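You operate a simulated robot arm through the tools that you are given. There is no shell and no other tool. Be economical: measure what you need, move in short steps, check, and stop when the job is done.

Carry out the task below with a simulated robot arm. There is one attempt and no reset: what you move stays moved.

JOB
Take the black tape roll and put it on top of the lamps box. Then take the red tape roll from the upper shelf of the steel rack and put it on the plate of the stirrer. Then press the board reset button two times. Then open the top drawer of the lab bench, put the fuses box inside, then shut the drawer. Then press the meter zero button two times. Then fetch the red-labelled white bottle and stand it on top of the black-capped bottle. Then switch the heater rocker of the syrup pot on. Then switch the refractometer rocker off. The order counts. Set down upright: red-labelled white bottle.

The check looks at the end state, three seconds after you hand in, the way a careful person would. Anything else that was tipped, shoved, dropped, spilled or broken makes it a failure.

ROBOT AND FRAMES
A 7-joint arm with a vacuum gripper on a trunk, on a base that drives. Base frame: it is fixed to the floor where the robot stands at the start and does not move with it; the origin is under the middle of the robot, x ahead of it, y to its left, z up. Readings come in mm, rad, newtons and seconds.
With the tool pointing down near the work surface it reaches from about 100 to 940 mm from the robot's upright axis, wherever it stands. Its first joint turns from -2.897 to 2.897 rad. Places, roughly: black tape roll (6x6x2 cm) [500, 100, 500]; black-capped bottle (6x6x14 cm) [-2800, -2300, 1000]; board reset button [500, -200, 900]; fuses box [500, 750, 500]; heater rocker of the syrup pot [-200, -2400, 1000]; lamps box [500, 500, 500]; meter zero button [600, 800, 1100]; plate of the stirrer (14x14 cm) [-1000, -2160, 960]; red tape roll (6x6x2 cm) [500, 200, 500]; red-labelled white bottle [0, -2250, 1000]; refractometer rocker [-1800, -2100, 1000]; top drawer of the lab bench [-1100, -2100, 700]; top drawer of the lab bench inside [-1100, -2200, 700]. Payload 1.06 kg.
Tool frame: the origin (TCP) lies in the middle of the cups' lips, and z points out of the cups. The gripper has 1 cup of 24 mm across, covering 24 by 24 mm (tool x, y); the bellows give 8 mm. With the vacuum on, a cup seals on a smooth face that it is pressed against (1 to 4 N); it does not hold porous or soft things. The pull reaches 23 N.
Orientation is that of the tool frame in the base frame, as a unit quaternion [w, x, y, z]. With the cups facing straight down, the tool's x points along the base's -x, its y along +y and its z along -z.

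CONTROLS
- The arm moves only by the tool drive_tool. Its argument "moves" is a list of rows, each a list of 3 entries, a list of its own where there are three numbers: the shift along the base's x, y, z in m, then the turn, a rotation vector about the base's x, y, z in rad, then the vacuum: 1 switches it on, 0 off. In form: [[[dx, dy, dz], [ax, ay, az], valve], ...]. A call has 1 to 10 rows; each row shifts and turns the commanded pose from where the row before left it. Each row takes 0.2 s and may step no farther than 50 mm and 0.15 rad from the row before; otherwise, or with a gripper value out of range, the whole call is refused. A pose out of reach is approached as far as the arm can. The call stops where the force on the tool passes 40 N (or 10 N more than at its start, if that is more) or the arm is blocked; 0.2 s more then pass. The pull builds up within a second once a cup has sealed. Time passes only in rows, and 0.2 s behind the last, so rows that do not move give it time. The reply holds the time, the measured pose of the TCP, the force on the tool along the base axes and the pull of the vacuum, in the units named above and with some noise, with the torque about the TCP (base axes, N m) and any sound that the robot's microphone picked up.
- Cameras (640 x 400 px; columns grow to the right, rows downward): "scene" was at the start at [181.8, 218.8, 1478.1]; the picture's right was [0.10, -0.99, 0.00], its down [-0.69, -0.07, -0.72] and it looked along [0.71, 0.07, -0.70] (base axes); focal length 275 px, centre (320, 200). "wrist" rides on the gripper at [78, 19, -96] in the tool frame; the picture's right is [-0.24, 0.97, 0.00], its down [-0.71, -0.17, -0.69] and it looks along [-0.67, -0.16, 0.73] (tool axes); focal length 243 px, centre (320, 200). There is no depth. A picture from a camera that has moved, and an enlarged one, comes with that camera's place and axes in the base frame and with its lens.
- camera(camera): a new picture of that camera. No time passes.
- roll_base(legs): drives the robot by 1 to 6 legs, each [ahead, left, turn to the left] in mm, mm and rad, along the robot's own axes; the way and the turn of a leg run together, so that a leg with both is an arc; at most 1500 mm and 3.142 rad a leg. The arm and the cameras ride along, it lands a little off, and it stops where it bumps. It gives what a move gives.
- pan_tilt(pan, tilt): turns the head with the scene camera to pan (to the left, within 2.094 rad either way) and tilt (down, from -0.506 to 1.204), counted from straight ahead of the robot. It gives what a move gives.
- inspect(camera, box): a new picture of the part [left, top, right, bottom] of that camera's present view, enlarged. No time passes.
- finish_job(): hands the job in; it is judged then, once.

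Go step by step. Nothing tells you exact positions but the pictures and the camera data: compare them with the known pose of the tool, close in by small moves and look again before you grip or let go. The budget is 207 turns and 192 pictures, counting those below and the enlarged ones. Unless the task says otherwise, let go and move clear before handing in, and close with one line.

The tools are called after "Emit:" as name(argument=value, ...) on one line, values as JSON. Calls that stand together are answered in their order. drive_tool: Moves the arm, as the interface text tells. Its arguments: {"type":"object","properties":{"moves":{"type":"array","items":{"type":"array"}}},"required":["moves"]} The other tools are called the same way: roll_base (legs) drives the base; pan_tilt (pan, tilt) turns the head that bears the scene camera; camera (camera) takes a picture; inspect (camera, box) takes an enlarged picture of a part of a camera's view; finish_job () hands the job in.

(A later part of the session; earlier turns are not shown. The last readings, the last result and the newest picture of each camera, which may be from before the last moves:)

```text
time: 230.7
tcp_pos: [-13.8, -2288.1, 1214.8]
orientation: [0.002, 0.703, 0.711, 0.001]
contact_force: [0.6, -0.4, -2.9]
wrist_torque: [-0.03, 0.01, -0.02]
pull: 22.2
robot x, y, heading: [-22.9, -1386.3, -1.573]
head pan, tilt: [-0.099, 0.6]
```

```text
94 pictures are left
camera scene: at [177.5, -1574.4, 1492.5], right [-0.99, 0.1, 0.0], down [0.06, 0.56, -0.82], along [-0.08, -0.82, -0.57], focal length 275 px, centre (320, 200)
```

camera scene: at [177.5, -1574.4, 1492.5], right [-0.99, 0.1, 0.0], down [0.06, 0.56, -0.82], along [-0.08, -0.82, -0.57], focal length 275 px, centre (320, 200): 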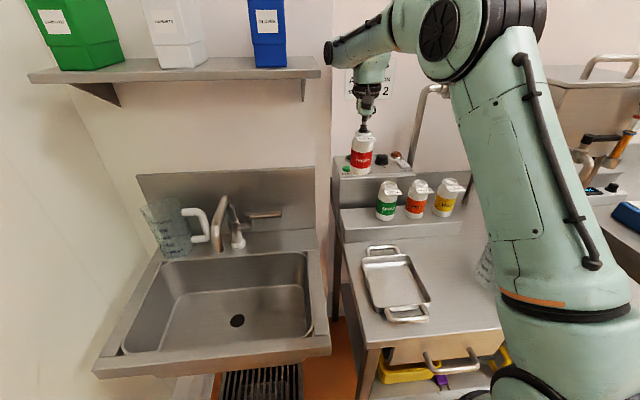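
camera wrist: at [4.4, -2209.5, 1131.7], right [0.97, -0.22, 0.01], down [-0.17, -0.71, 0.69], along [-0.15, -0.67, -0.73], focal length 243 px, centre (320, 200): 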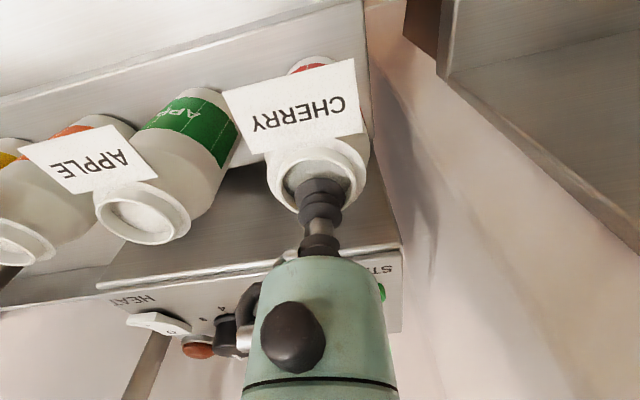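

Bottle held. Pull in and drive along the bench toward the black-capped bottle at about x=-2800.

Emit:
drive_tool(moves=[[[0, 0.04, 0], [0, 0, 0], 1], [[0, 0.04, 0], [0, 0, 0], 1], [[0, 0.04, 0], [0, 0, 0], 1], [[0, 0.04, 0], [0, 0, 0], 1], [[0, 0.04, 0], [0, 0, 0], 1]])

Emit:
roll_base(legs=[[-250, 0, 0], [0, -1300, 0], [0, -1300, 0]])

Emit:
pan_tilt(pan=0.0, tilt=0.5)

Emit:
camera(camera="scene")

```text
time: 231.9
tcp_pos: [-12.7, -2088.4, 1213.4]
orientation: [0.002, 0.703, 0.711, 0.001]
contact_force: [-0.8, -1.1, -3.1]
wrist_torque: [-0.02, 0.0, -0.01]
pull: 22.5
robot x, y, heading: [-26.9, -1389.2, -1.565]
head pan, tilt: [-0.099, 0.6]
```

```text
time: 246.0
tcp_pos: [-2614.9, -1844.9, 1214.8]
orientation: [0.003, 0.701, 0.713, 0.001]
contact_force: [-0.1, 0.7, -3.0]
wrist_torque: [-0.02, 0.01, 0.03]
pull: 22.9
robot x, y, heading: [-2630.4, -1141.4, -1.562]
head pan, tilt: [-0.099, 0.6]
```

```text
time: 246.7
tcp_pos: [-2615.1, -1844.4, 1214.2]
orientation: [0.002, 0.702, 0.713, 0.0]
contact_force: [0.4, -0.9, -2.3]
wrist_torque: [-0.03, 0.05, 0.03]
pull: 23.0
robot x, y, heading: [-2627.1, -1144.3, -1.565]
head pan, tilt: [0.0, 0.499]
```

```text
93 pictures are left
camera scene: at [-2419.3, -1332.4, 1501.6], right [-1.0, 0.0, 0.0], down [0.0, 0.48, -0.88], along [0.0, -0.88, -0.48], focal length 275 px, centre (320, 200)
```

scene: 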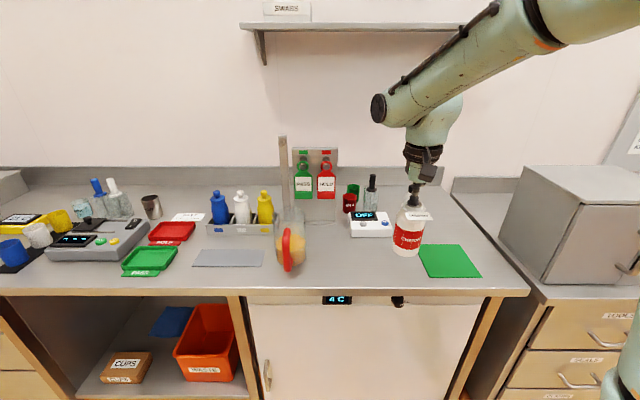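

Emit:
inspect(camera="scene", box=[330, 130, 490, 270])

Emit:
camera(camera="wrist")

```text
2.86 times, centred on (410, 200) of scene
camera zoom: at [-2419.3, -1332.4, 1501.6], right [-1.0, 0.0, 0.0], down [0.0, 0.48, -0.88], along [0.0, -0.88, -0.48], focal length 786 px, centre (63, 200)
```

zoom: 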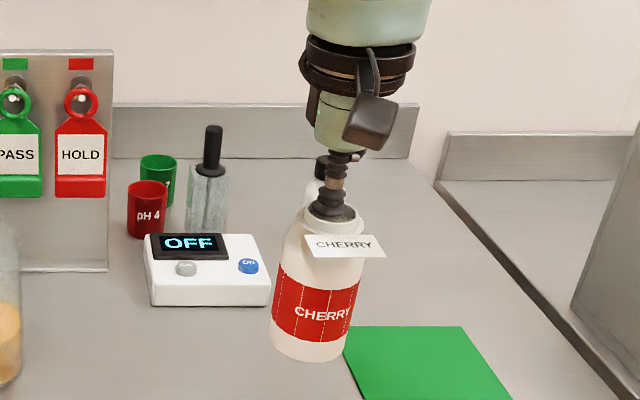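

```text
91 pictures are left
camera wrist: at [-2599.7, -1766.2, 1309.5], right [0.98, -0.22, 0.0], down [-0.16, -0.71, 0.69], along [-0.15, -0.67, -0.73], focal length 243 px, centre (320, 200)
```

wrist: 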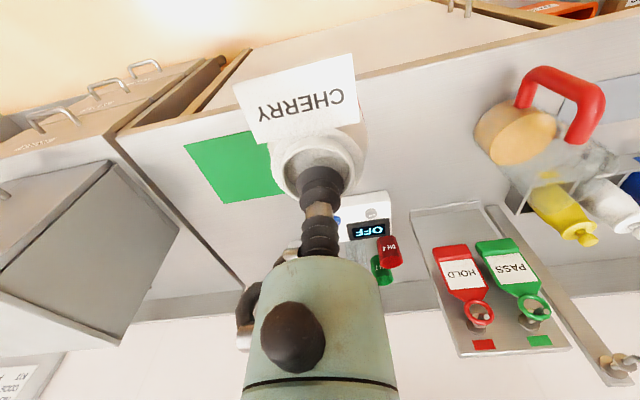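

There's a white bottle with a black cap hidden right behind the held bottle. I'll move the arm aside to see it.

Emit:
drive_tool(moves=[[[0.045, 0, 0.01], [0, 0, 0], 1], [[0.045, 0, 0.01], [0, 0, 0], 1], [[0.045, 0, 0], [0, 0, 0], 1], [[0.045, 0, 0], [0, 0, 0], 1]])

Emit:
camera(camera="scene")

Emit:
inspect(camera="scene", box=[330, 130, 490, 270])

Emit:
camera(camera="wrist")

```text
time: 247.7
tcp_pos: [-2435.3, -1844.4, 1235.2]
orientation: [0.002, 0.702, 0.712, 0.0]
contact_force: [-0.1, -0.3, -2.8]
wrist_torque: [-0.01, -0.03, -0.02]
pull: 22.7
robot x, y, heading: [-2630.9, -1141.1, -1.569]
head pan, tilt: [0.0, 0.499]
```

```text
90 pictures are left
camera scene: at [-2419.8, -1332.5, 1501.8], right [-1.0, 0.0, 0.0], down [0.0, 0.48, -0.88], along [0.0, -0.88, -0.48], focal length 275 px, centre (320, 200)
```

scene: 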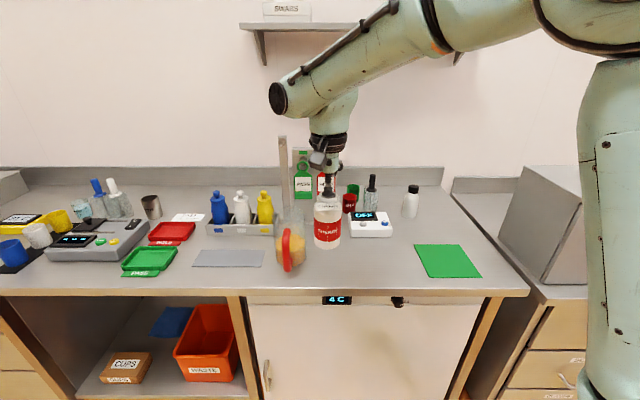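

```text
2.86 times, centred on (410, 200) of scene
camera zoom: at [-2419.8, -1332.5, 1501.8], right [-1.0, 0.0, 0.0], down [0.0, 0.48, -0.88], along [0.0, -0.88, -0.48], focal length 786 px, centre (63, 200)
```

zoom: 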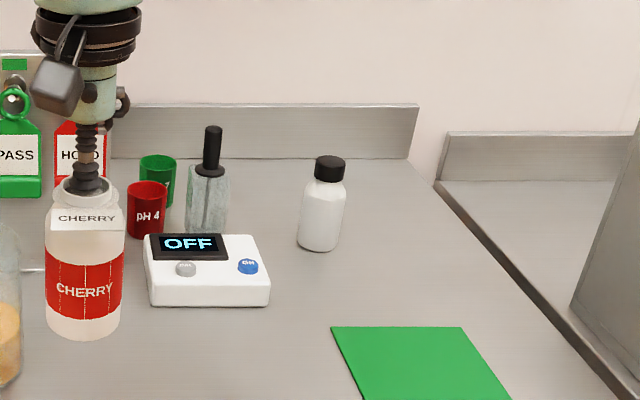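

```text
88 pictures are left
camera wrist: at [-2418.1, -1767.0, 1330.4], right [0.98, -0.22, 0.0], down [-0.16, -0.71, 0.69], along [-0.15, -0.67, -0.73], focal length 243 px, centre (320, 200)
```

wrist: 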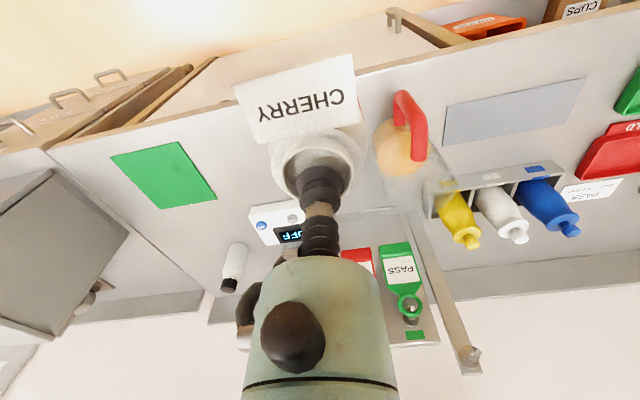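

The black-capped white bottle stands at about [-2792,-2315], cap top z≈1026. I'll move the arm over to the free side, then drive the base up.

Emit:
drive_tool(moves=[[[-0.045, 0, 0], [0, 0, 0], 1], [[-0.045, 0, 0], [0, 0, 0], 1], [[-0.045, 0, 0], [0, 0, 0], 1], [[-0.045, 0, 0], [0, 0, 0], 1], [[-0.045, 0, 0], [0, 0, 0], 1], [[-0.045, 0, 0], [0, 0, 0], 1], [[-0.03, 0, 0], [0, 0, 0], 1]])

Emit:
roll_base(legs=[[270, 0, 0]])

Emit:
camera(camera="scene")

Emit:
camera(camera="wrist")

```text
time: 249.3
tcp_pos: [-2737.0, -1844.8, 1236.7]
orientation: [0.002, 0.701, 0.713, 0.001]
contact_force: [0.1, -0.1, -3.0]
wrist_torque: [-0.03, 0.0, 0.01]
pull: 23.8
robot x, y, heading: [-2633.2, -1142.2, -1.563]
head pan, tilt: [0.0, 0.499]
```

```text
time: 251.2
tcp_pos: [-2736.7, -2114.9, 1235.9]
orientation: [0.002, 0.702, 0.712, 0.001]
contact_force: [-0.4, -1.3, -2.5]
wrist_torque: [-0.04, -0.02, -0.02]
pull: 22.8
robot x, y, heading: [-2631.1, -1411.9, -1.568]
head pan, tilt: [0.0, 0.499]
```

```text
87 pictures are left
camera scene: at [-2418.6, -1603.2, 1501.7], right [-1.0, 0.0, 0.0], down [0.0, 0.48, -0.88], along [0.0, -0.88, -0.48], focal length 275 px, centre (320, 200)
```

scene: 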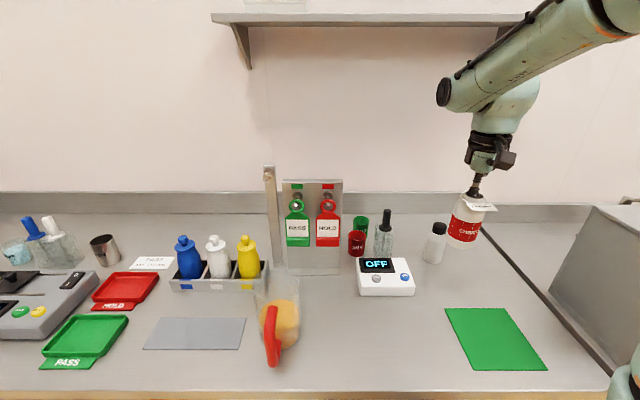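

```text
86 pictures are left
camera wrist: at [-2720.4, -2036.0, 1331.5], right [0.98, -0.22, 0.0], down [-0.16, -0.71, 0.69], along [-0.15, -0.67, -0.73], focal length 243 px, centre (320, 200)
```

wrist: 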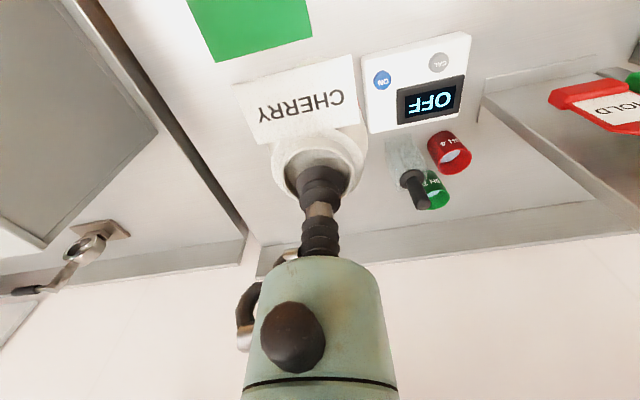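

Emit:
inspect(camera="scene", box=[400, 170, 520, 270])

```text
4.00 times, centred on (460, 220) of scene
camera zoom: at [-2418.6, -1603.2, 1501.7], right [-1.0, 0.0, 0.0], down [0.0, 0.48, -0.88], along [0.0, -0.88, -0.48], focal length 1100 px, centre (-240, 120)
```

zoom: 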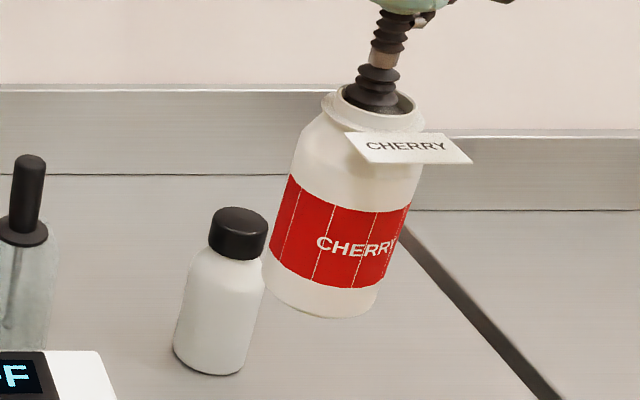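

Cap center ≈[-2790,-2315,1027]; held bottle's height ≈125–135 mm. Moving above it.

Emit:
drive_tool(moves=[[[-0.02, -0.04, 0], [0, 0, 0], 1], [[-0.02, -0.04, 0], [0, 0, 0], 1], [[-0.013, -0.04, 0], [0, 0, 0], 1], [[0, -0.04, 0], [0, 0, 0], 1], [[0, -0.04, 0], [0, 0, 0], 1]])

Emit:
camera(camera="scene")

Emit:
inspect(camera="scene", box=[380, 150, 520, 270])

Emit:
camera(camera="wrist")

```text
time: 252.4
tcp_pos: [-2789.9, -2318.0, 1238.4]
orientation: [0.003, 0.702, 0.712, 0.0]
contact_force: [1.0, 0.1, -1.8]
wrist_torque: [-0.06, 0.02, 0.01]
pull: 22.5
robot x, y, heading: [-2628.7, -1411.5, -1.566]
head pan, tilt: [0.0, 0.499]
```

```text
84 pictures are left
camera scene: at [-2418.6, -1602.5, 1501.8], right [-1.0, 0.0, 0.0], down [0.0, 0.48, -0.88], along [0.0, -0.88, -0.48], focal length 275 px, centre (320, 200)
```

scene: 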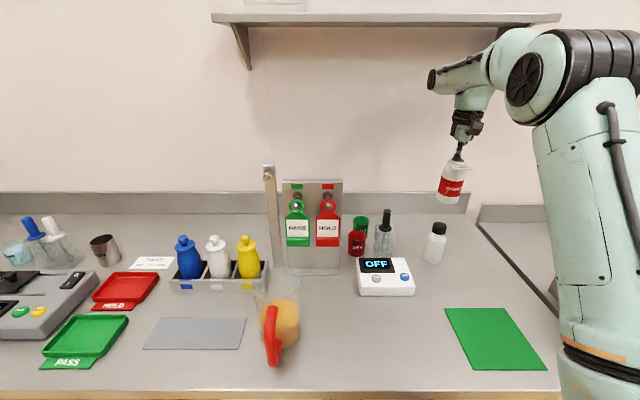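

```text
3.33 times, centred on (450, 210) of scene
camera zoom: at [-2418.6, -1602.5, 1501.8], right [-1.0, 0.0, 0.0], down [0.0, 0.48, -0.88], along [0.0, -0.88, -0.48], focal length 917 px, centre (-113, 167)
```

zoom: 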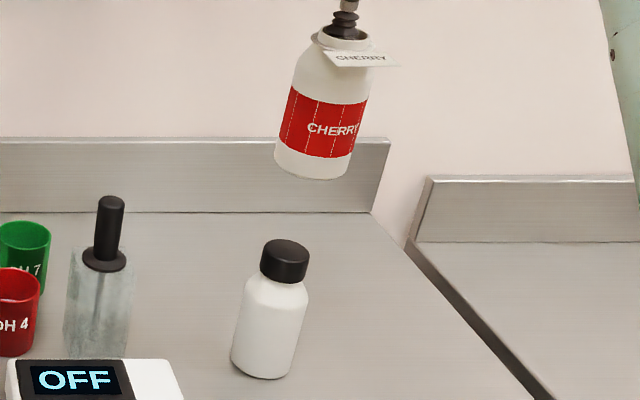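

```text
82 pictures are left
camera wrist: at [-2773.8, -2237.9, 1333.4], right [0.98, -0.22, 0.01], down [-0.16, -0.71, 0.69], along [-0.15, -0.67, -0.73], focal length 243 px, centre (320, 200)
```

wrist: 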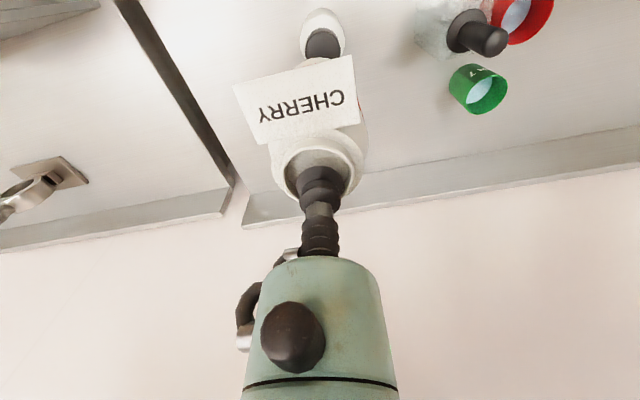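

Shifting 4 mm in +x (image comparison) and lowering to just above the cap for a direct comparison.

Emit:
drive_tool(moves=[[[0.004, 0.002, -0.03], [0, 0, 0], 1], [[0, 0, -0.025], [0, 0, 0], 1], [[0, 0, -0.01], [0, 0, 0], 1], [[0, 0, 0], [0, 0, 0], 1]])

Emit:
inspect(camera="scene", box=[400, 170, 480, 240])

Emit:
camera(camera="wrist")

```text
time: 253.4
tcp_pos: [-2787.3, -2312.0, 1172.4]
orientation: [0.002, 0.703, 0.712, 0.001]
contact_force: [0.4, 0.4, -3.3]
wrist_torque: [0.0, 0.01, 0.01]
pull: 22.4
robot x, y, heading: [-2628.2, -1413.6, -1.567]
head pan, tilt: [0.0, 0.499]
```

```text
5.71 times, centred on (440, 205) of scene
camera zoom: at [-2418.6, -1603.2, 1501.7], right [-1.0, 0.0, 0.0], down [0.0, 0.48, -0.88], along [0.0, -0.88, -0.48], focal length 1572 px, centre (-366, 171)
```

zoom: 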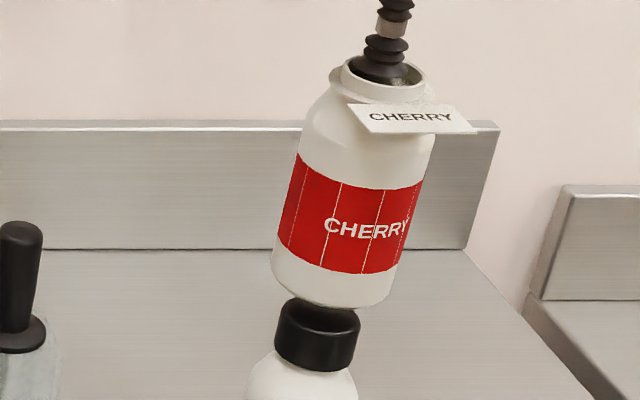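

```text
80 pictures are left
camera wrist: at [-2770.1, -2234.0, 1267.7], right [0.98, -0.22, 0.0], down [-0.16, -0.71, 0.69], along [-0.15, -0.67, -0.73], focal length 243 px, centre (320, 200)
```

wrist: 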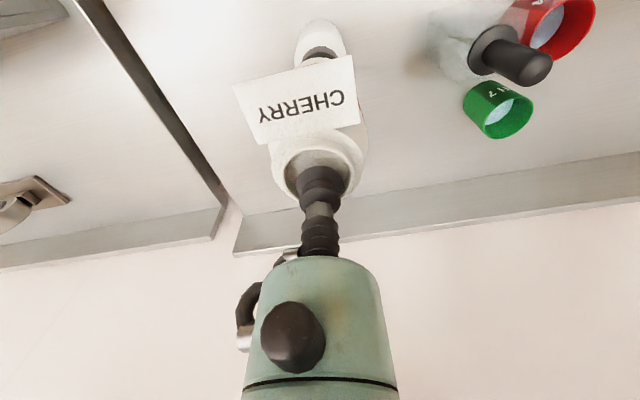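

Emit:
drive_tool(moves=[[[0.003, 0, -0.005], [0, 0, 0], 1], [[0, 0, -0.004], [0, 0, 0], 1], [[0, 0, -0.002], [0, 0, 0], 1], [[0, 0, -0.002], [0, 0, 0], 1]])

Emit:
inspect(camera="scene", box=[410, 190, 466, 240])

```text
time: 254.4
tcp_pos: [-2783.5, -2313.6, 1160.3]
orientation: [0.002, 0.702, 0.712, 0.0]
contact_force: [-0.2, 0.2, 1.6]
wrist_torque: [0.08, -0.02, -0.01]
pull: 22.5
robot x, y, heading: [-2630.3, -1415.8, -1.568]
head pan, tilt: [0.0, 0.499]
```

```text
8.00 times, centred on (438, 215) of scene
camera zoom: at [-2418.6, -1603.0, 1501.7], right [-1.0, 0.0, 0.0], down [0.0, 0.48, -0.88], along [0.0, -0.88, -0.48], focal length 2201 px, centre (-624, 80)
```

zoom: 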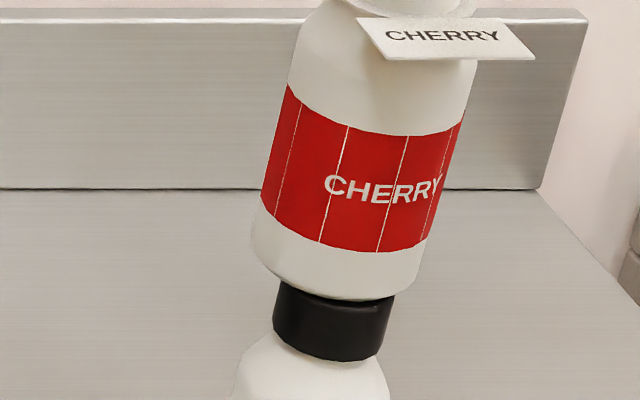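

Contact torque and image rows show the cap lies ~18 mm toward +y. Raise, shift, and compare again.

Emit:
drive_tool(moves=[[[0, 0, 0.012], [0, 0, 0], 1], [[0, 0.009, 0], [0, 0, 0], 1], [[0, 0.009, 0], [0, 0, 0], 1], [[0, 0, 0], [0, 0, 0], 1]])

Emit:
inspect(camera="scene", box=[410, 190, 466, 240])

Emit:
camera(camera="wrist")

```text
time: 255.4
tcp_pos: [-2782.9, -2295.0, 1171.3]
orientation: [0.002, 0.703, 0.711, 0.0]
contact_force: [-0.4, 0.2, -2.2]
wrist_torque: [0.01, 0.0, -0.05]
pull: 23.1
robot x, y, heading: [-2629.6, -1410.7, -1.567]
head pan, tilt: [0.0, 0.499]
```

```text
8.00 times, centred on (438, 215) of scene
camera zoom: at [-2418.6, -1603.2, 1501.7], right [-1.0, 0.0, 0.0], down [0.0, 0.48, -0.88], along [0.0, -0.88, -0.48], focal length 2201 px, centre (-624, 80)
```

zoom: 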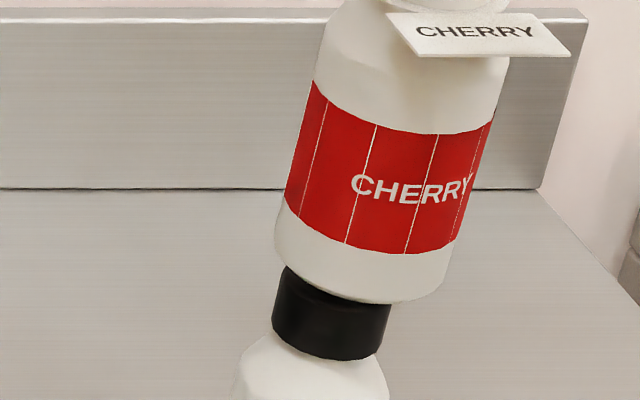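

```text
77 pictures are left
camera wrist: at [-2766.7, -2215.9, 1266.3], right [0.98, -0.22, 0.0], down [-0.16, -0.71, 0.69], along [-0.15, -0.67, -0.73], focal length 243 px, centre (320, 200)
```

wrist: 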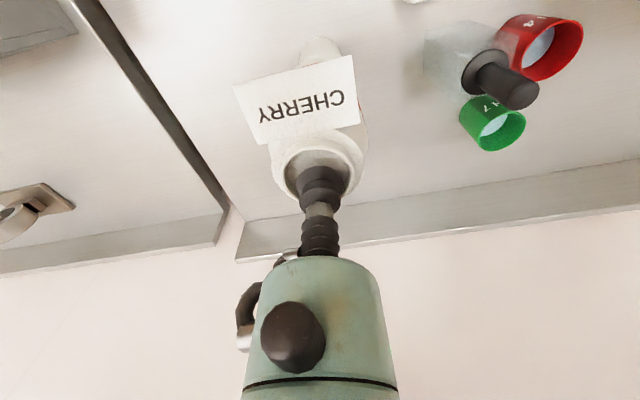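

Correcting: cherry bottle must go about 9 mm in +x and 4 mm in +y. Compare again.

Emit:
drive_tool(moves=[[[0.009, 0.004, 0], [0, 0, 0], 1], [[0, 0, 0], [0, 0, 0], 1]])

Emit:
inspect(camera="scene", box=[410, 190, 466, 240])

Emit:
pan_tilt(pan=-0.5, tilt=0.4)

Emit:
camera(camera="scene")

```text
time: 256.0
tcp_pos: [-2772.8, -2290.1, 1170.3]
orientation: [0.002, 0.702, 0.712, 0.001]
contact_force: [0.6, 0.1, -2.5]
wrist_torque: [-0.04, 0.01, -0.02]
pull: 23.0
robot x, y, heading: [-2630.6, -1416.2, -1.57]
head pan, tilt: [0.0, 0.499]
```

```text
8.00 times, centred on (438, 215) of scene
camera zoom: at [-2418.6, -1603.2, 1501.7], right [-1.0, 0.0, 0.0], down [0.0, 0.48, -0.88], along [0.0, -0.88, -0.48], focal length 2201 px, centre (-624, 80)
```

zoom: 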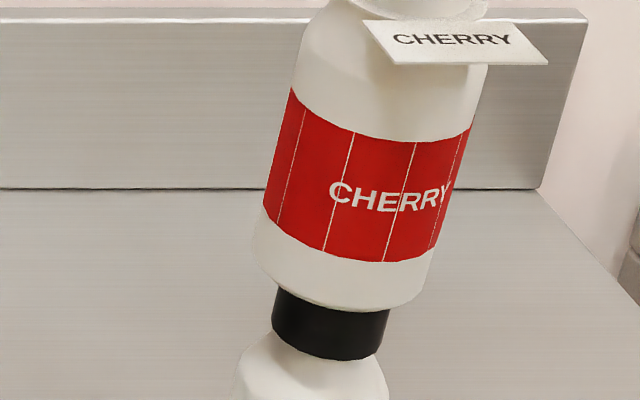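

```text
time: 256.9
tcp_pos: [-2774.9, -2291.2, 1170.6]
orientation: [0.001, 0.702, 0.712, 0.001]
contact_force: [-0.1, 0.2, -2.6]
wrist_torque: [-0.02, -0.01, -0.01]
pull: 22.7
robot x, y, heading: [-2632.5, -1412.3, -1.568]
head pan, tilt: [-0.499, 0.4]
```

```text
75 pictures are left
camera scene: at [-2462.9, -1593.7, 1510.8], right [-0.88, 0.48, 0.0], down [0.19, 0.34, -0.92], along [-0.44, -0.81, -0.39], focal length 275 px, centre (320, 200)
```

scene: 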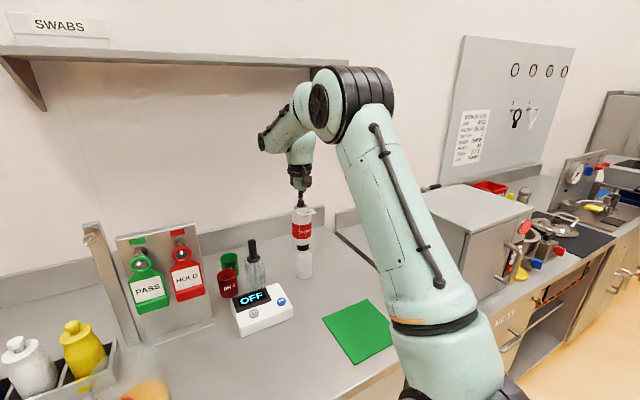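

Now nearly aligned. Zoom in the new panned view for a straight check.

Emit:
inspect(camera="scene", box=[270, 195, 340, 285])

```text
4.44 times, centred on (305, 240) of scene
camera zoom: at [-2462.9, -1593.7, 1510.8], right [-0.88, 0.48, 0.0], down [0.19, 0.34, -0.92], along [-0.44, -0.81, -0.39], focal length 1223 px, centre (387, 22)
```

zoom: 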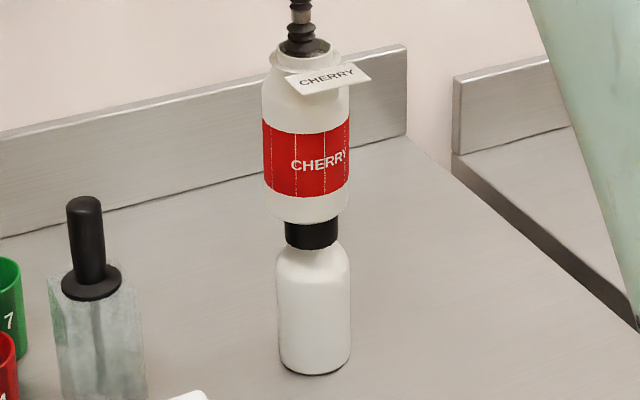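

Only ~2.5 mm left offset here; fine correction and then lowering to contact.

Emit:
drive_tool(moves=[[[-0.002, 0.001, -0.004], [0, 0, 0], 1], [[0, 0, -0.003], [0, 0, 0], 1], [[0, 0, -0.001], [0, 0, 0], 1], [[0, 0, -0.001], [0, 0, 0], 1], [[0, 0, 0], [0, 0, 0], 1]])

Emit:
inspect(camera="scene", box=[270, 195, 340, 285])

```text
time: 258.1
tcp_pos: [-2775.5, -2290.5, 1158.9]
orientation: [0.001, 0.702, 0.712, 0.001]
contact_force: [0.4, -0.6, -2.0]
wrist_torque: [-0.04, 0.0, 0.0]
pull: 22.7
robot x, y, heading: [-2628.4, -1411.7, -1.568]
head pan, tilt: [-0.499, 0.4]
```

```text
4.44 times, centred on (305, 240) of scene
camera zoom: at [-2463.0, -1593.6, 1510.8], right [-0.88, 0.48, 0.0], down [0.19, 0.34, -0.92], along [-0.44, -0.81, -0.39], focal length 1223 px, centre (387, 22)
```

zoom: 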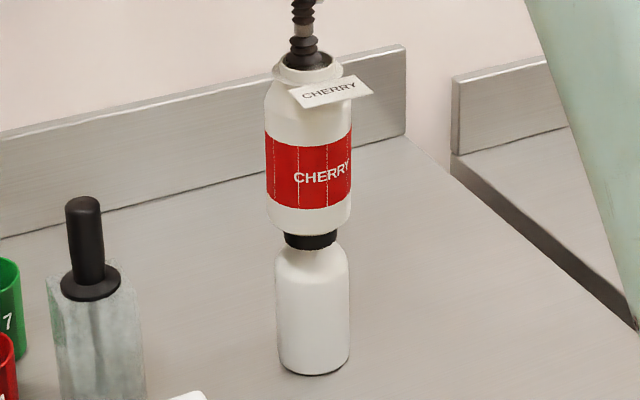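

Emit:
drive_tool(moves=[[[0, 0, -0.001], [0, 0, 0], 1], [[0, 0, -0.001], [0, 0, 0], 1], [[0, 0, -0.001], [0, 0, 0], 1], [[0, 0, 0], [0, 0, 0], 1]])

```text
time: 259.1
tcp_pos: [-2776.0, -2290.1, 1157.5]
orientation: [0.003, 0.702, 0.712, 0.0]
contact_force: [0.4, 0.1, 1.2]
wrist_torque: [-0.04, -0.03, 0.0]
pull: 22.9
robot x, y, heading: [-2630.0, -1411.9, -1.565]
head pan, tilt: [-0.499, 0.4]
```

Emit:
drive_tool(moves=[[[0, 0, -0.001], [0, 0, 0], 1], [[0, 0, 0], [0, 0, 0], 1]])

Emit:
pan_tilt(pan=-0.5, tilt=0.7)

Emit:
camera(camera="scene")

```text
time: 259.7
tcp_pos: [-2776.2, -2288.2, 1158.1]
orientation: [0.003, 0.702, 0.712, -0.001]
contact_force: [-0.2, -0.6, 8.5]
wrist_torque: [0.04, 0.03, -0.01]
pull: 22.8
robot x, y, heading: [-2627.8, -1414.8, -1.572]
head pan, tilt: [-0.499, 0.4]
```

```text
time: 260.5
tcp_pos: [-2776.2, -2289.6, 1157.2]
orientation: [0.002, 0.702, 0.712, 0.001]
contact_force: [0.6, 0.2, 4.6]
wrist_torque: [0.0, 0.02, -0.02]
pull: 23.1
robot x, y, heading: [-2627.3, -1413.6, -1.565]
head pan, tilt: [-0.499, 0.7]
```

```text
72 pictures are left
camera scene: at [-2459.3, -1586.6, 1484.1], right [-0.88, 0.48, 0.0], down [0.31, 0.57, -0.77], along [-0.36, -0.67, -0.64], focal length 275 px, centre (320, 200)
```

scene: 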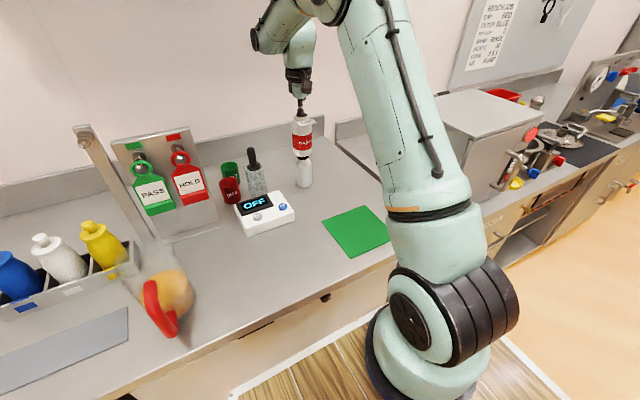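

Torque is near zero under load, so it's centered. Releasing, then rising straight up.

Emit:
drive_tool(moves=[[[0, 0, 0.001], [0, 0, 0], 0], [[0, 0, 0], [0, 0, 0], 0], [[0, 0, 0], [0, 0, 0], 0], [[0, 0, 0], [0, 0, 0], 0], [[0, 0, 0], [0, 0, 0], 0], [[0, 0, 0.005], [0, 0, 0], 0], [[0, 0, 0.01], [0, 0, 0], 0], [[0, 0, 0.03], [0, 0, 0], 0], [[0, 0, 0.04], [0, 0, 0], 0]])

Emit:
inspect(camera="scene", box=[250, 80, 360, 200])

```text
time: 262.5
tcp_pos: [-2776.1, -2288.3, 1243.0]
orientation: [0.002, 0.702, 0.712, 0.001]
contact_force: [0.0, 0.0, -0.5]
wrist_torque: [-0.01, -0.03, 0.01]
pull: 0.1
robot x, y, heading: [-2627.7, -1410.7, -1.564]
head pan, tilt: [-0.499, 0.7]
```

```text
3.33 times, centred on (305, 140) of scene
camera zoom: at [-2459.3, -1587.1, 1483.9], right [-0.88, 0.48, 0.0], down [0.31, 0.57, -0.76], along [-0.36, -0.67, -0.64], focal length 917 px, centre (370, 400)
```

zoom: 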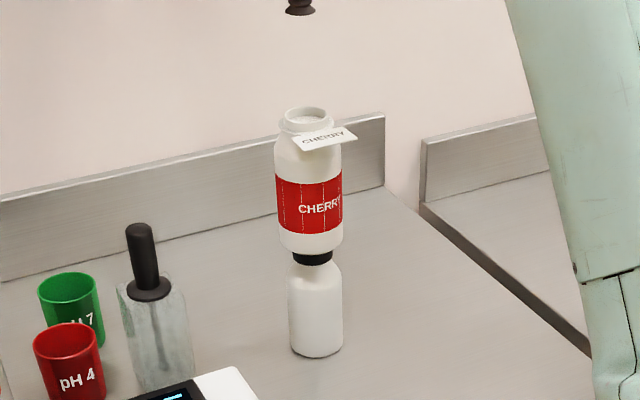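

The cherry bottle stands well on the black-capped bottle. Retract and drive back to the syrup table for the HEAT rocker (≈[-193,-2404,1049]).

Emit:
drive_tool(moves=[[[0, 0, 0.03], [0, 0, 0], 0], [[0, 0.045, 0], [0, 0, 0], 0], [[0, 0.045, 0], [0, 0, 0], 0], [[0, 0.045, 0], [0, 0, 0], 0], [[0, 0.045, 0], [0, 0, 0], 0], [[0, 0.02, 0], [0, 0, 0], 0]])

Emit:
roll_base(legs=[[-270, 0, 0], [0, 1250, 0], [0, 1250, 0]])

Emit:
pan_tilt(pan=-0.1, tilt=0.5)

Emit:
camera(camera="scene")

```text
time: 263.9
tcp_pos: [-2774.5, -2088.0, 1273.3]
orientation: [0.002, 0.703, 0.712, 0.001]
contact_force: [0.2, 0.1, 0.3]
wrist_torque: [0.04, -0.01, 0.02]
pull: 0.0
robot x, y, heading: [-2632.3, -1411.8, -1.57]
head pan, tilt: [-0.499, 0.7]
```

```text
time: 277.8
tcp_pos: [-239.6, -1810.5, 1273.7]
orientation: [0.003, 0.696, 0.718, 0.001]
contact_force: [-0.7, -0.3, 0.7]
wrist_torque: [0.01, 0.0, 0.0]
pull: 0.1
robot x, y, heading: [-106.8, -1132.5, -1.549]
head pan, tilt: [-0.499, 0.7]
```

```text
time: 278.6
tcp_pos: [-239.9, -1809.4, 1273.6]
orientation: [0.002, 0.695, 0.719, 0.001]
contact_force: [-0.3, -0.2, -0.3]
wrist_torque: [0.03, 0.0, 0.02]
pull: 0.0
robot x, y, heading: [-102.8, -1131.9, -1.552]
head pan, tilt: [-0.099, 0.499]
```

```text
70 pictures are left
camera scene: at [99.8, -1318.9, 1501.7], right [-1.0, 0.08, 0.0], down [0.04, 0.48, -0.88], along [-0.07, -0.87, -0.48], focal length 275 px, centre (320, 200)
```

scene: 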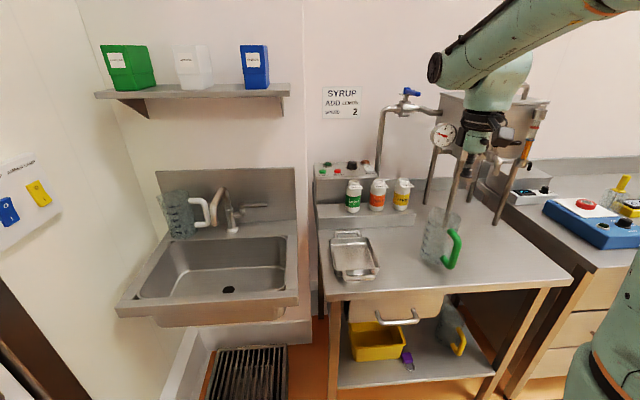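

Positioning the base so the forearm comes in from the left, away from the faucet pipe.

Emit:
roll_base(legs=[[250, 130, -0.02]])

Emit:
drive_tool(moves=[[[0, -0.045, -0.01], [0, 0, 0], 0], [[0, -0.045, -0.01], [0, 0, 0], 0], [[0, -0.045, -0.02], [0, 0, 0], 0]])

Emit:
camera(camera="scene")

Emit:
camera(camera="wrist")

```text
time: 280.6
tcp_pos: [-115.4, -2058.6, 1273.3]
orientation: [0.001, 0.701, 0.713, 0.0]
contact_force: [-0.1, 1.3, 0.1]
wrist_torque: [0.0, 0.05, 0.0]
pull: 0.1
robot x, y, heading: [29.3, -1384.8, -1.567]
head pan, tilt: [-0.099, 0.499]
```

```text
time: 281.4
tcp_pos: [-116.3, -2193.9, 1236.5]
orientation: [0.003, 0.702, 0.712, 0.0]
contact_force: [0.2, 1.3, 0.2]
wrist_torque: [-0.06, -0.01, -0.01]
pull: 0.0
robot x, y, heading: [30.8, -1382.0, -1.564]
head pan, tilt: [-0.099, 0.499]
```

```text
69 pictures are left
camera scene: at [231.6, -1571.8, 1501.8], right [-1.0, 0.1, 0.0], down [0.05, 0.48, -0.88], along [-0.08, -0.87, -0.48], focal length 275 px, centre (320, 200)
```

scene: 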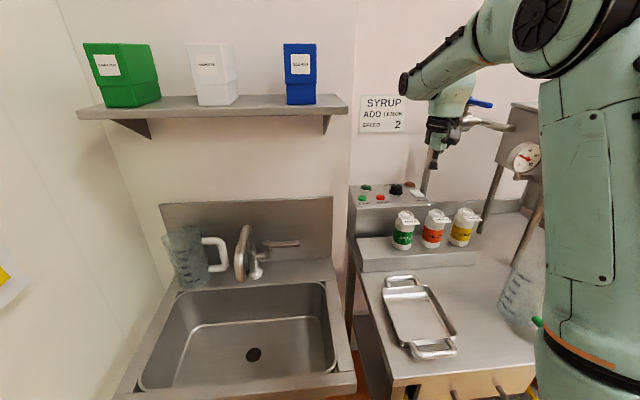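

```text
68 pictures are left
camera wrist: at [-99.8, -2114.3, 1330.9], right [0.98, -0.22, 0.0], down [-0.16, -0.71, 0.69], along [-0.15, -0.67, -0.73], focal length 243 px, centre (320, 200)
```

wrist: 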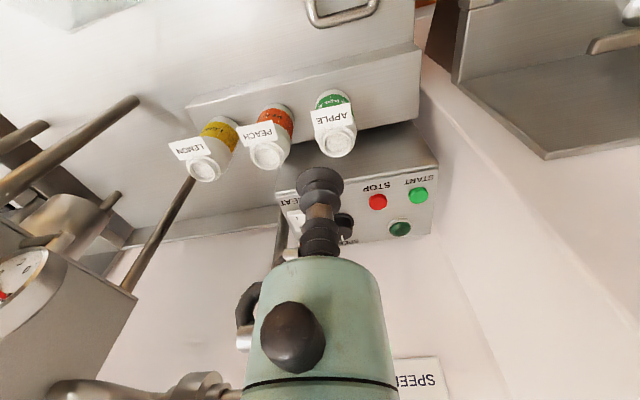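

Emit:
inspect(camera="scene", box=[345, 165, 445, 235])

Emit:
drive_tool(moves=[[[0.045, 0, 0], [0, 0, 0], 0], [[0.045, 0, 0], [0, 0, 0], 0]])

Emit:
inspect(camera="wrist", box=[180, 130, 340, 250])

```text
5.71 times, centred on (395, 200) of scene
camera zoom: at [231.6, -1571.8, 1501.8], right [-1.0, 0.1, 0.0], down [0.05, 0.48, -0.88], along [-0.08, -0.87, -0.48], focal length 1572 px, centre (-109, 200)
```

zoom: 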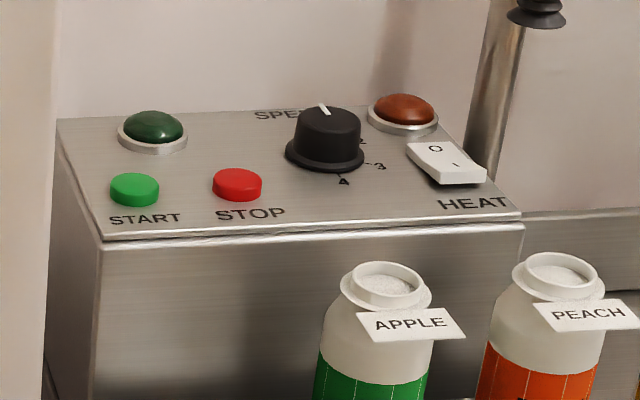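

```text
time: 282.0
tcp_pos: [-27.2, -2194.0, 1231.9]
orientation: [0.003, 0.702, 0.712, 0.002]
contact_force: [-0.4, 0.0, -0.5]
wrist_torque: [0.0, -0.02, 0.01]
pull: 0.1
robot x, y, heading: [27.3, -1380.2, -1.562]
head pan, tilt: [-0.099, 0.499]
```

```text
3.33 times, centred on (260, 190) of wrist
camera zoom: at [-10.3, -2114.6, 1328.9], right [0.97, -0.22, 0.0], down [-0.16, -0.71, 0.69], along [-0.15, -0.67, -0.73], focal length 809 px, centre (520, 233)
```

zoom: 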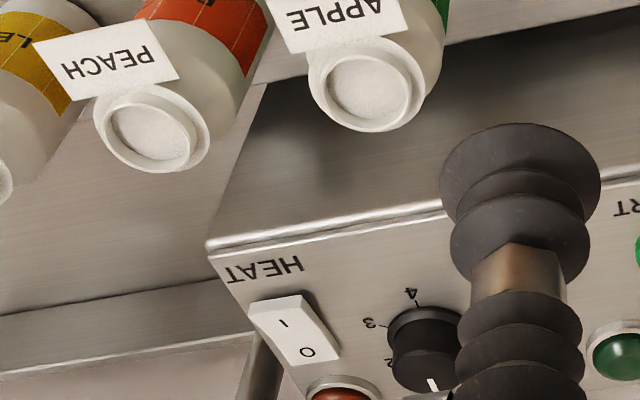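

The rocker's "O" (back) end is down, i.e. it is off; "I" is the front end at about [-198,-2395,1056]. Moving above that end.

Emit:
drive_tool(moves=[[[-0.03, -0.035, 0], [0, 0, 0], 0], [[-0.03, -0.035, 0], [0, 0, 0], 0], [[-0.03, -0.035, 0], [0, 0, 0], 0], [[-0.03, -0.035, -0.01], [0, 0, 0], 0], [[-0.03, -0.035, -0.015], [0, 0, 0], 0], [[-0.021, -0.017, -0.03], [0, 0, 0], 0], [[0, 0, -0.04], [0, 0, 0], 0]])

Emit:
camera(camera="wrist")

Emit:
camera(camera="scene")

```text
time: 283.6
tcp_pos: [-198.5, -2382.5, 1139.6]
orientation: [0.002, 0.701, 0.713, 0.001]
contact_force: [0.4, 0.2, 0.4]
wrist_torque: [-0.02, 0.0, -0.01]
pull: 0.1
robot x, y, heading: [29.1, -1380.2, -1.565]
head pan, tilt: [-0.099, 0.499]
```

```text
65 pictures are left
camera wrist: at [-182.5, -2304.2, 1234.8], right [0.98, -0.22, 0.0], down [-0.16, -0.71, 0.69], along [-0.15, -0.67, -0.73], focal length 243 px, centre (320, 200)
```

wrist: 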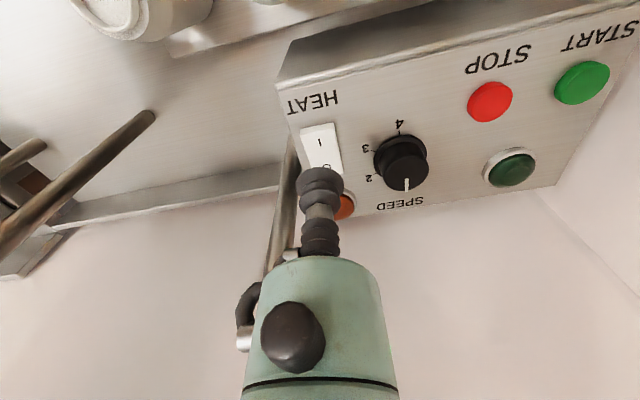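

```text
64 pictures are left
camera scene: at [231.6, -1572.3, 1501.7], right [-1.0, 0.1, 0.0], down [0.05, 0.48, -0.88], along [-0.08, -0.87, -0.48], focal length 275 px, centre (320, 200)
```

scene: 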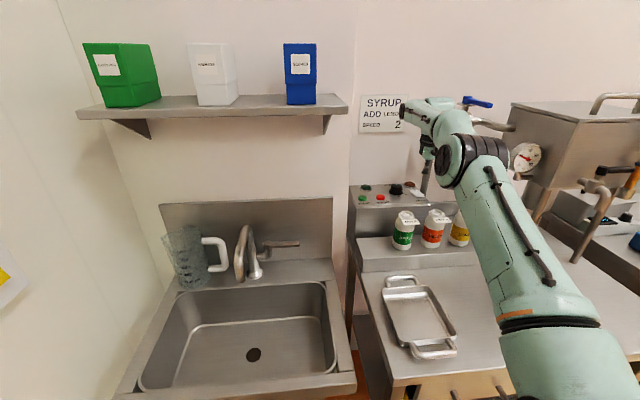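

Emit:
drive_tool(moves=[[[-0.005, -0.012, -0.03], [0, 0, 0], 0], [[0, 0, -0.03], [0, 0, 0], 0], [[0, 0, -0.008], [0, 0, 0], 0]])

Emit:
camera(camera="wrist")

```text
time: 284.4
tcp_pos: [-203.2, -2398.2, 1071.7]
orientation: [0.003, 0.701, 0.713, 0.0]
contact_force: [0.0, 0.7, 0.1]
wrist_torque: [-0.02, -0.04, -0.02]
pull: 0.0
robot x, y, heading: [31.5, -1384.9, -1.568]
head pan, tilt: [-0.099, 0.499]
```

```text
63 pictures are left
camera wrist: at [-186.5, -2318.4, 1166.5], right [0.98, -0.22, 0.0], down [-0.16, -0.71, 0.69], along [-0.15, -0.67, -0.73], focal length 243 px, centre (320, 200)
```

wrist: 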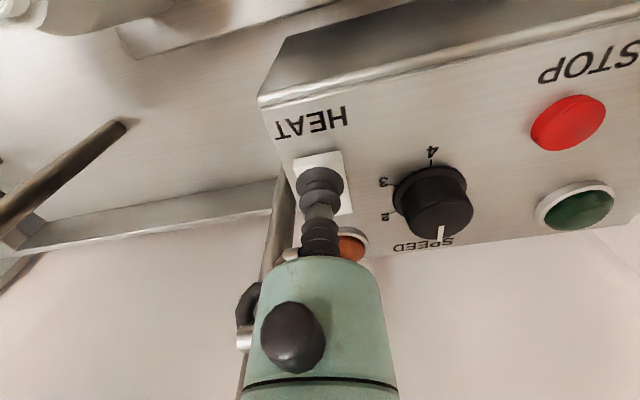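

Emit:
drive_tool(moves=[[[0, 0.004, -0.006], [0, 0, 0], 0], [[0, 0, -0.003], [0, 0, 0], 0], [[0, 0, -0.002], [0, 0, 0], 0], [[0, 0, -0.002], [0, 0, 0], 0], [[0, 0, -0.002], [0, 0, 0], 0]])

```text
time: 285.6
tcp_pos: [-202.4, -2393.5, 1055.8]
orientation: [0.002, 0.702, 0.712, 0.0]
contact_force: [0.1, 0.2, 0.0]
wrist_torque: [-0.02, -0.02, 0.0]
pull: 0.1
robot x, y, heading: [31.0, -1383.1, -1.572]
head pan, tilt: [-0.099, 0.499]
```

Emit:
drive_tool(moves=[[[0, 0, -0.003], [0, 0, 0], 0], [[0, 0, -0.002], [0, 0, 0], 0], [[0, 0, -0.002], [0, 0, 0], 0]])

Emit:
inspect(camera="wrist", box=[250, 120, 400, 230])

```text
time: 286.4
tcp_pos: [-202.0, -2394.0, 1048.0]
orientation: [0.002, 0.702, 0.712, 0.001]
contact_force: [0.0, 0.2, 0.2]
wrist_torque: [-0.01, -0.05, 0.01]
pull: 0.0
robot x, y, heading: [26.2, -1383.3, -1.568]
head pan, tilt: [-0.099, 0.499]
```

```text
3.64 times, centred on (325, 175) of wrist
camera zoom: at [-185.2, -2314.5, 1143.8], right [0.98, -0.22, 0.0], down [-0.16, -0.71, 0.69], along [-0.15, -0.67, -0.73], focal length 882 px, centre (302, 291)
```

zoom: 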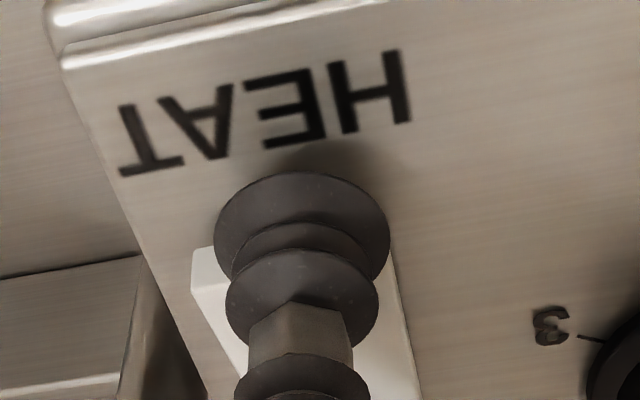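

The rocker's front edge is at y≈-2396, a bit farther back than thought. Raise, shift 10 mm back, press again.

Emit:
drive_tool(moves=[[[0, 0, 0.012], [0, 0, 0], 0], [[0, -0.01, 0], [0, 0, 0], 0], [[0, 0, -0.006], [0, 0, 0], 0], [[0, 0, -0.003], [0, 0, 0], 0], [[0, 0, -0.002], [0, 0, 0], 0]])

Emit:
inspect(camera="wrist", box=[250, 120, 400, 230])

```text
time: 287.6
tcp_pos: [-200.3, -2403.5, 1049.7]
orientation: [0.001, 0.702, 0.712, 0.001]
contact_force: [0.3, -0.5, 0.2]
wrist_torque: [-0.01, -0.04, -0.01]
pull: 0.1
robot x, y, heading: [29.0, -1383.6, -1.571]
head pan, tilt: [-0.099, 0.499]
```

```text
3.64 times, centred on (325, 175) of wrist
camera zoom: at [-185.6, -2324.9, 1144.2], right [0.98, -0.22, 0.0], down [-0.16, -0.71, 0.69], along [-0.15, -0.67, -0.73], focal length 882 px, centre (302, 291)
```

zoom: 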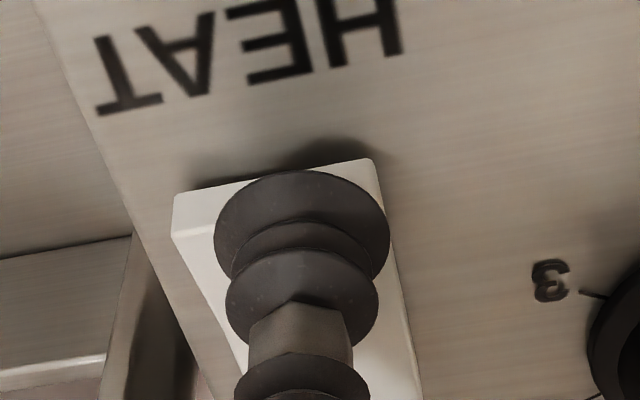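

Now the cup is over the front ("I") end. Pressing down in 2 mm steps.

Emit:
drive_tool(moves=[[[0, 0, -0.002], [0, 0, 0], 0], [[0, 0, -0.002], [0, 0, 0], 0], [[0, 0, -0.002], [0, 0, 0], 0], [[0, 0, -0.002], [0, 0, 0], 0]])

```text
time: 288.6
tcp_pos: [-201.5, -2403.5, 1041.4]
orientation: [0.002, 0.701, 0.713, 0.0]
contact_force: [0.3, 0.3, 2.2]
wrist_torque: [-0.03, 0.01, 0.0]
pull: 0.0
robot x, y, heading: [27.8, -1381.0, -1.563]
head pan, tilt: [-0.099, 0.499]
```

Emit:
drive_tool(moves=[[[0, 0, -0.002], [0, 0, 0], 0], [[0, 0, -0.002], [0, 0, 0], 0], [[0, 0, -0.002], [0, 0, 0], 0]])

Emit:
inspect(camera="wrist", box=[250, 120, 400, 230])

```text
time: 289.4
tcp_pos: [-202.1, -2403.4, 1035.9]
orientation: [0.002, 0.702, 0.712, 0.001]
contact_force: [0.4, 0.0, 4.8]
wrist_torque: [0.0, 0.02, 0.03]
pull: 0.0
robot x, y, heading: [31.4, -1385.7, -1.569]
head pan, tilt: [-0.099, 0.499]
```

```text
3.64 times, centred on (325, 175) of wrist
camera zoom: at [-185.4, -2324.3, 1130.9], right [0.98, -0.22, 0.0], down [-0.16, -0.71, 0.69], along [-0.15, -0.67, -0.73], focal length 882 px, centre (302, 291)
```

zoom: 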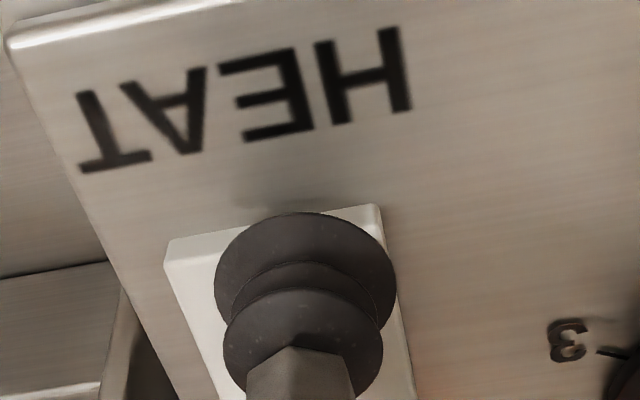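

Emit:
drive_tool(moves=[[[0, 0, -0.002], [0, 0, 0], 0], [[0, 0, -0.002], [0, 0, 0], 0], [[0, 0, -0.001], [0, 0, 0], 0]])

```text
time: 290.2
tcp_pos: [-201.2, -2403.2, 1034.3]
orientation: [0.004, 0.702, 0.713, -0.002]
contact_force: [1.2, 2.5, 28.4]
wrist_torque: [-0.09, 0.06, 0.18]
pull: 0.1
robot x, y, heading: [30.0, -1383.9, -1.571]
head pan, tilt: [-0.099, 0.499]
```

Emit:
drive_tool(moves=[[[0, 0, 0.005], [0, 0, 0], 0], [[0, 0, 0.03], [0, 0, 0], 0], [[0.03, 0.02, 0.02], [0, 0, 0], 0], [[0.04, 0.02, 0.01], [0, 0, 0], 0]])

Emit:
inspect(camera="wrist", box=[200, 100, 350, 230])

Emit:
inspect(camera="scene", box=[345, 165, 445, 235])

```text
time: 291.2
tcp_pos: [-133.0, -2364.0, 1095.3]
orientation: [0.001, 0.702, 0.712, 0.001]
contact_force: [-0.4, -0.6, -1.3]
wrist_torque: [0.04, -0.02, 0.0]
pull: 0.1
robot x, y, heading: [31.5, -1384.4, -1.568]
head pan, tilt: [-0.099, 0.499]
```

```text
3.08 times, centred on (275, 165) of wrist
camera zoom: at [-116.1, -2284.4, 1191.3], right [0.97, -0.22, 0.0], down [-0.16, -0.71, 0.68], along [-0.15, -0.67, -0.73], focal length 746 px, centre (458, 308)
```

zoom: 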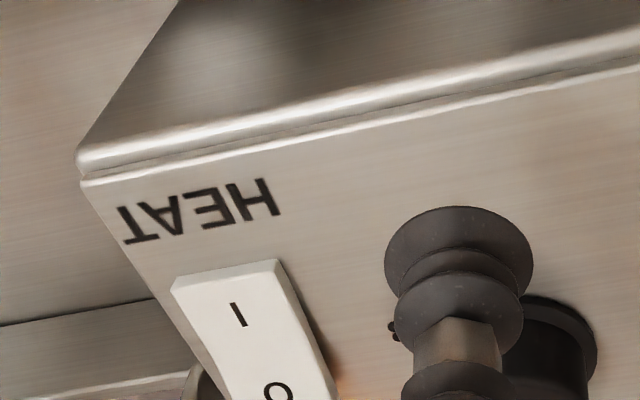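

```text
5.71 times, centred on (395, 200) of scene
camera zoom: at [230.8, -1573.3, 1501.7], right [-1.0, 0.1, 0.0], down [0.05, 0.48, -0.88], along [-0.08, -0.87, -0.48], focal length 1572 px, centre (-109, 200)
```

zoom: 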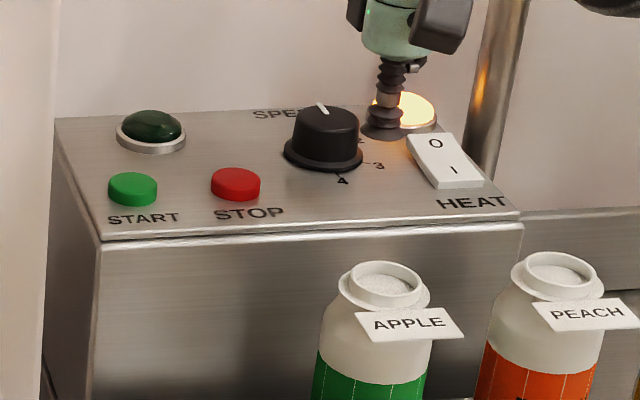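

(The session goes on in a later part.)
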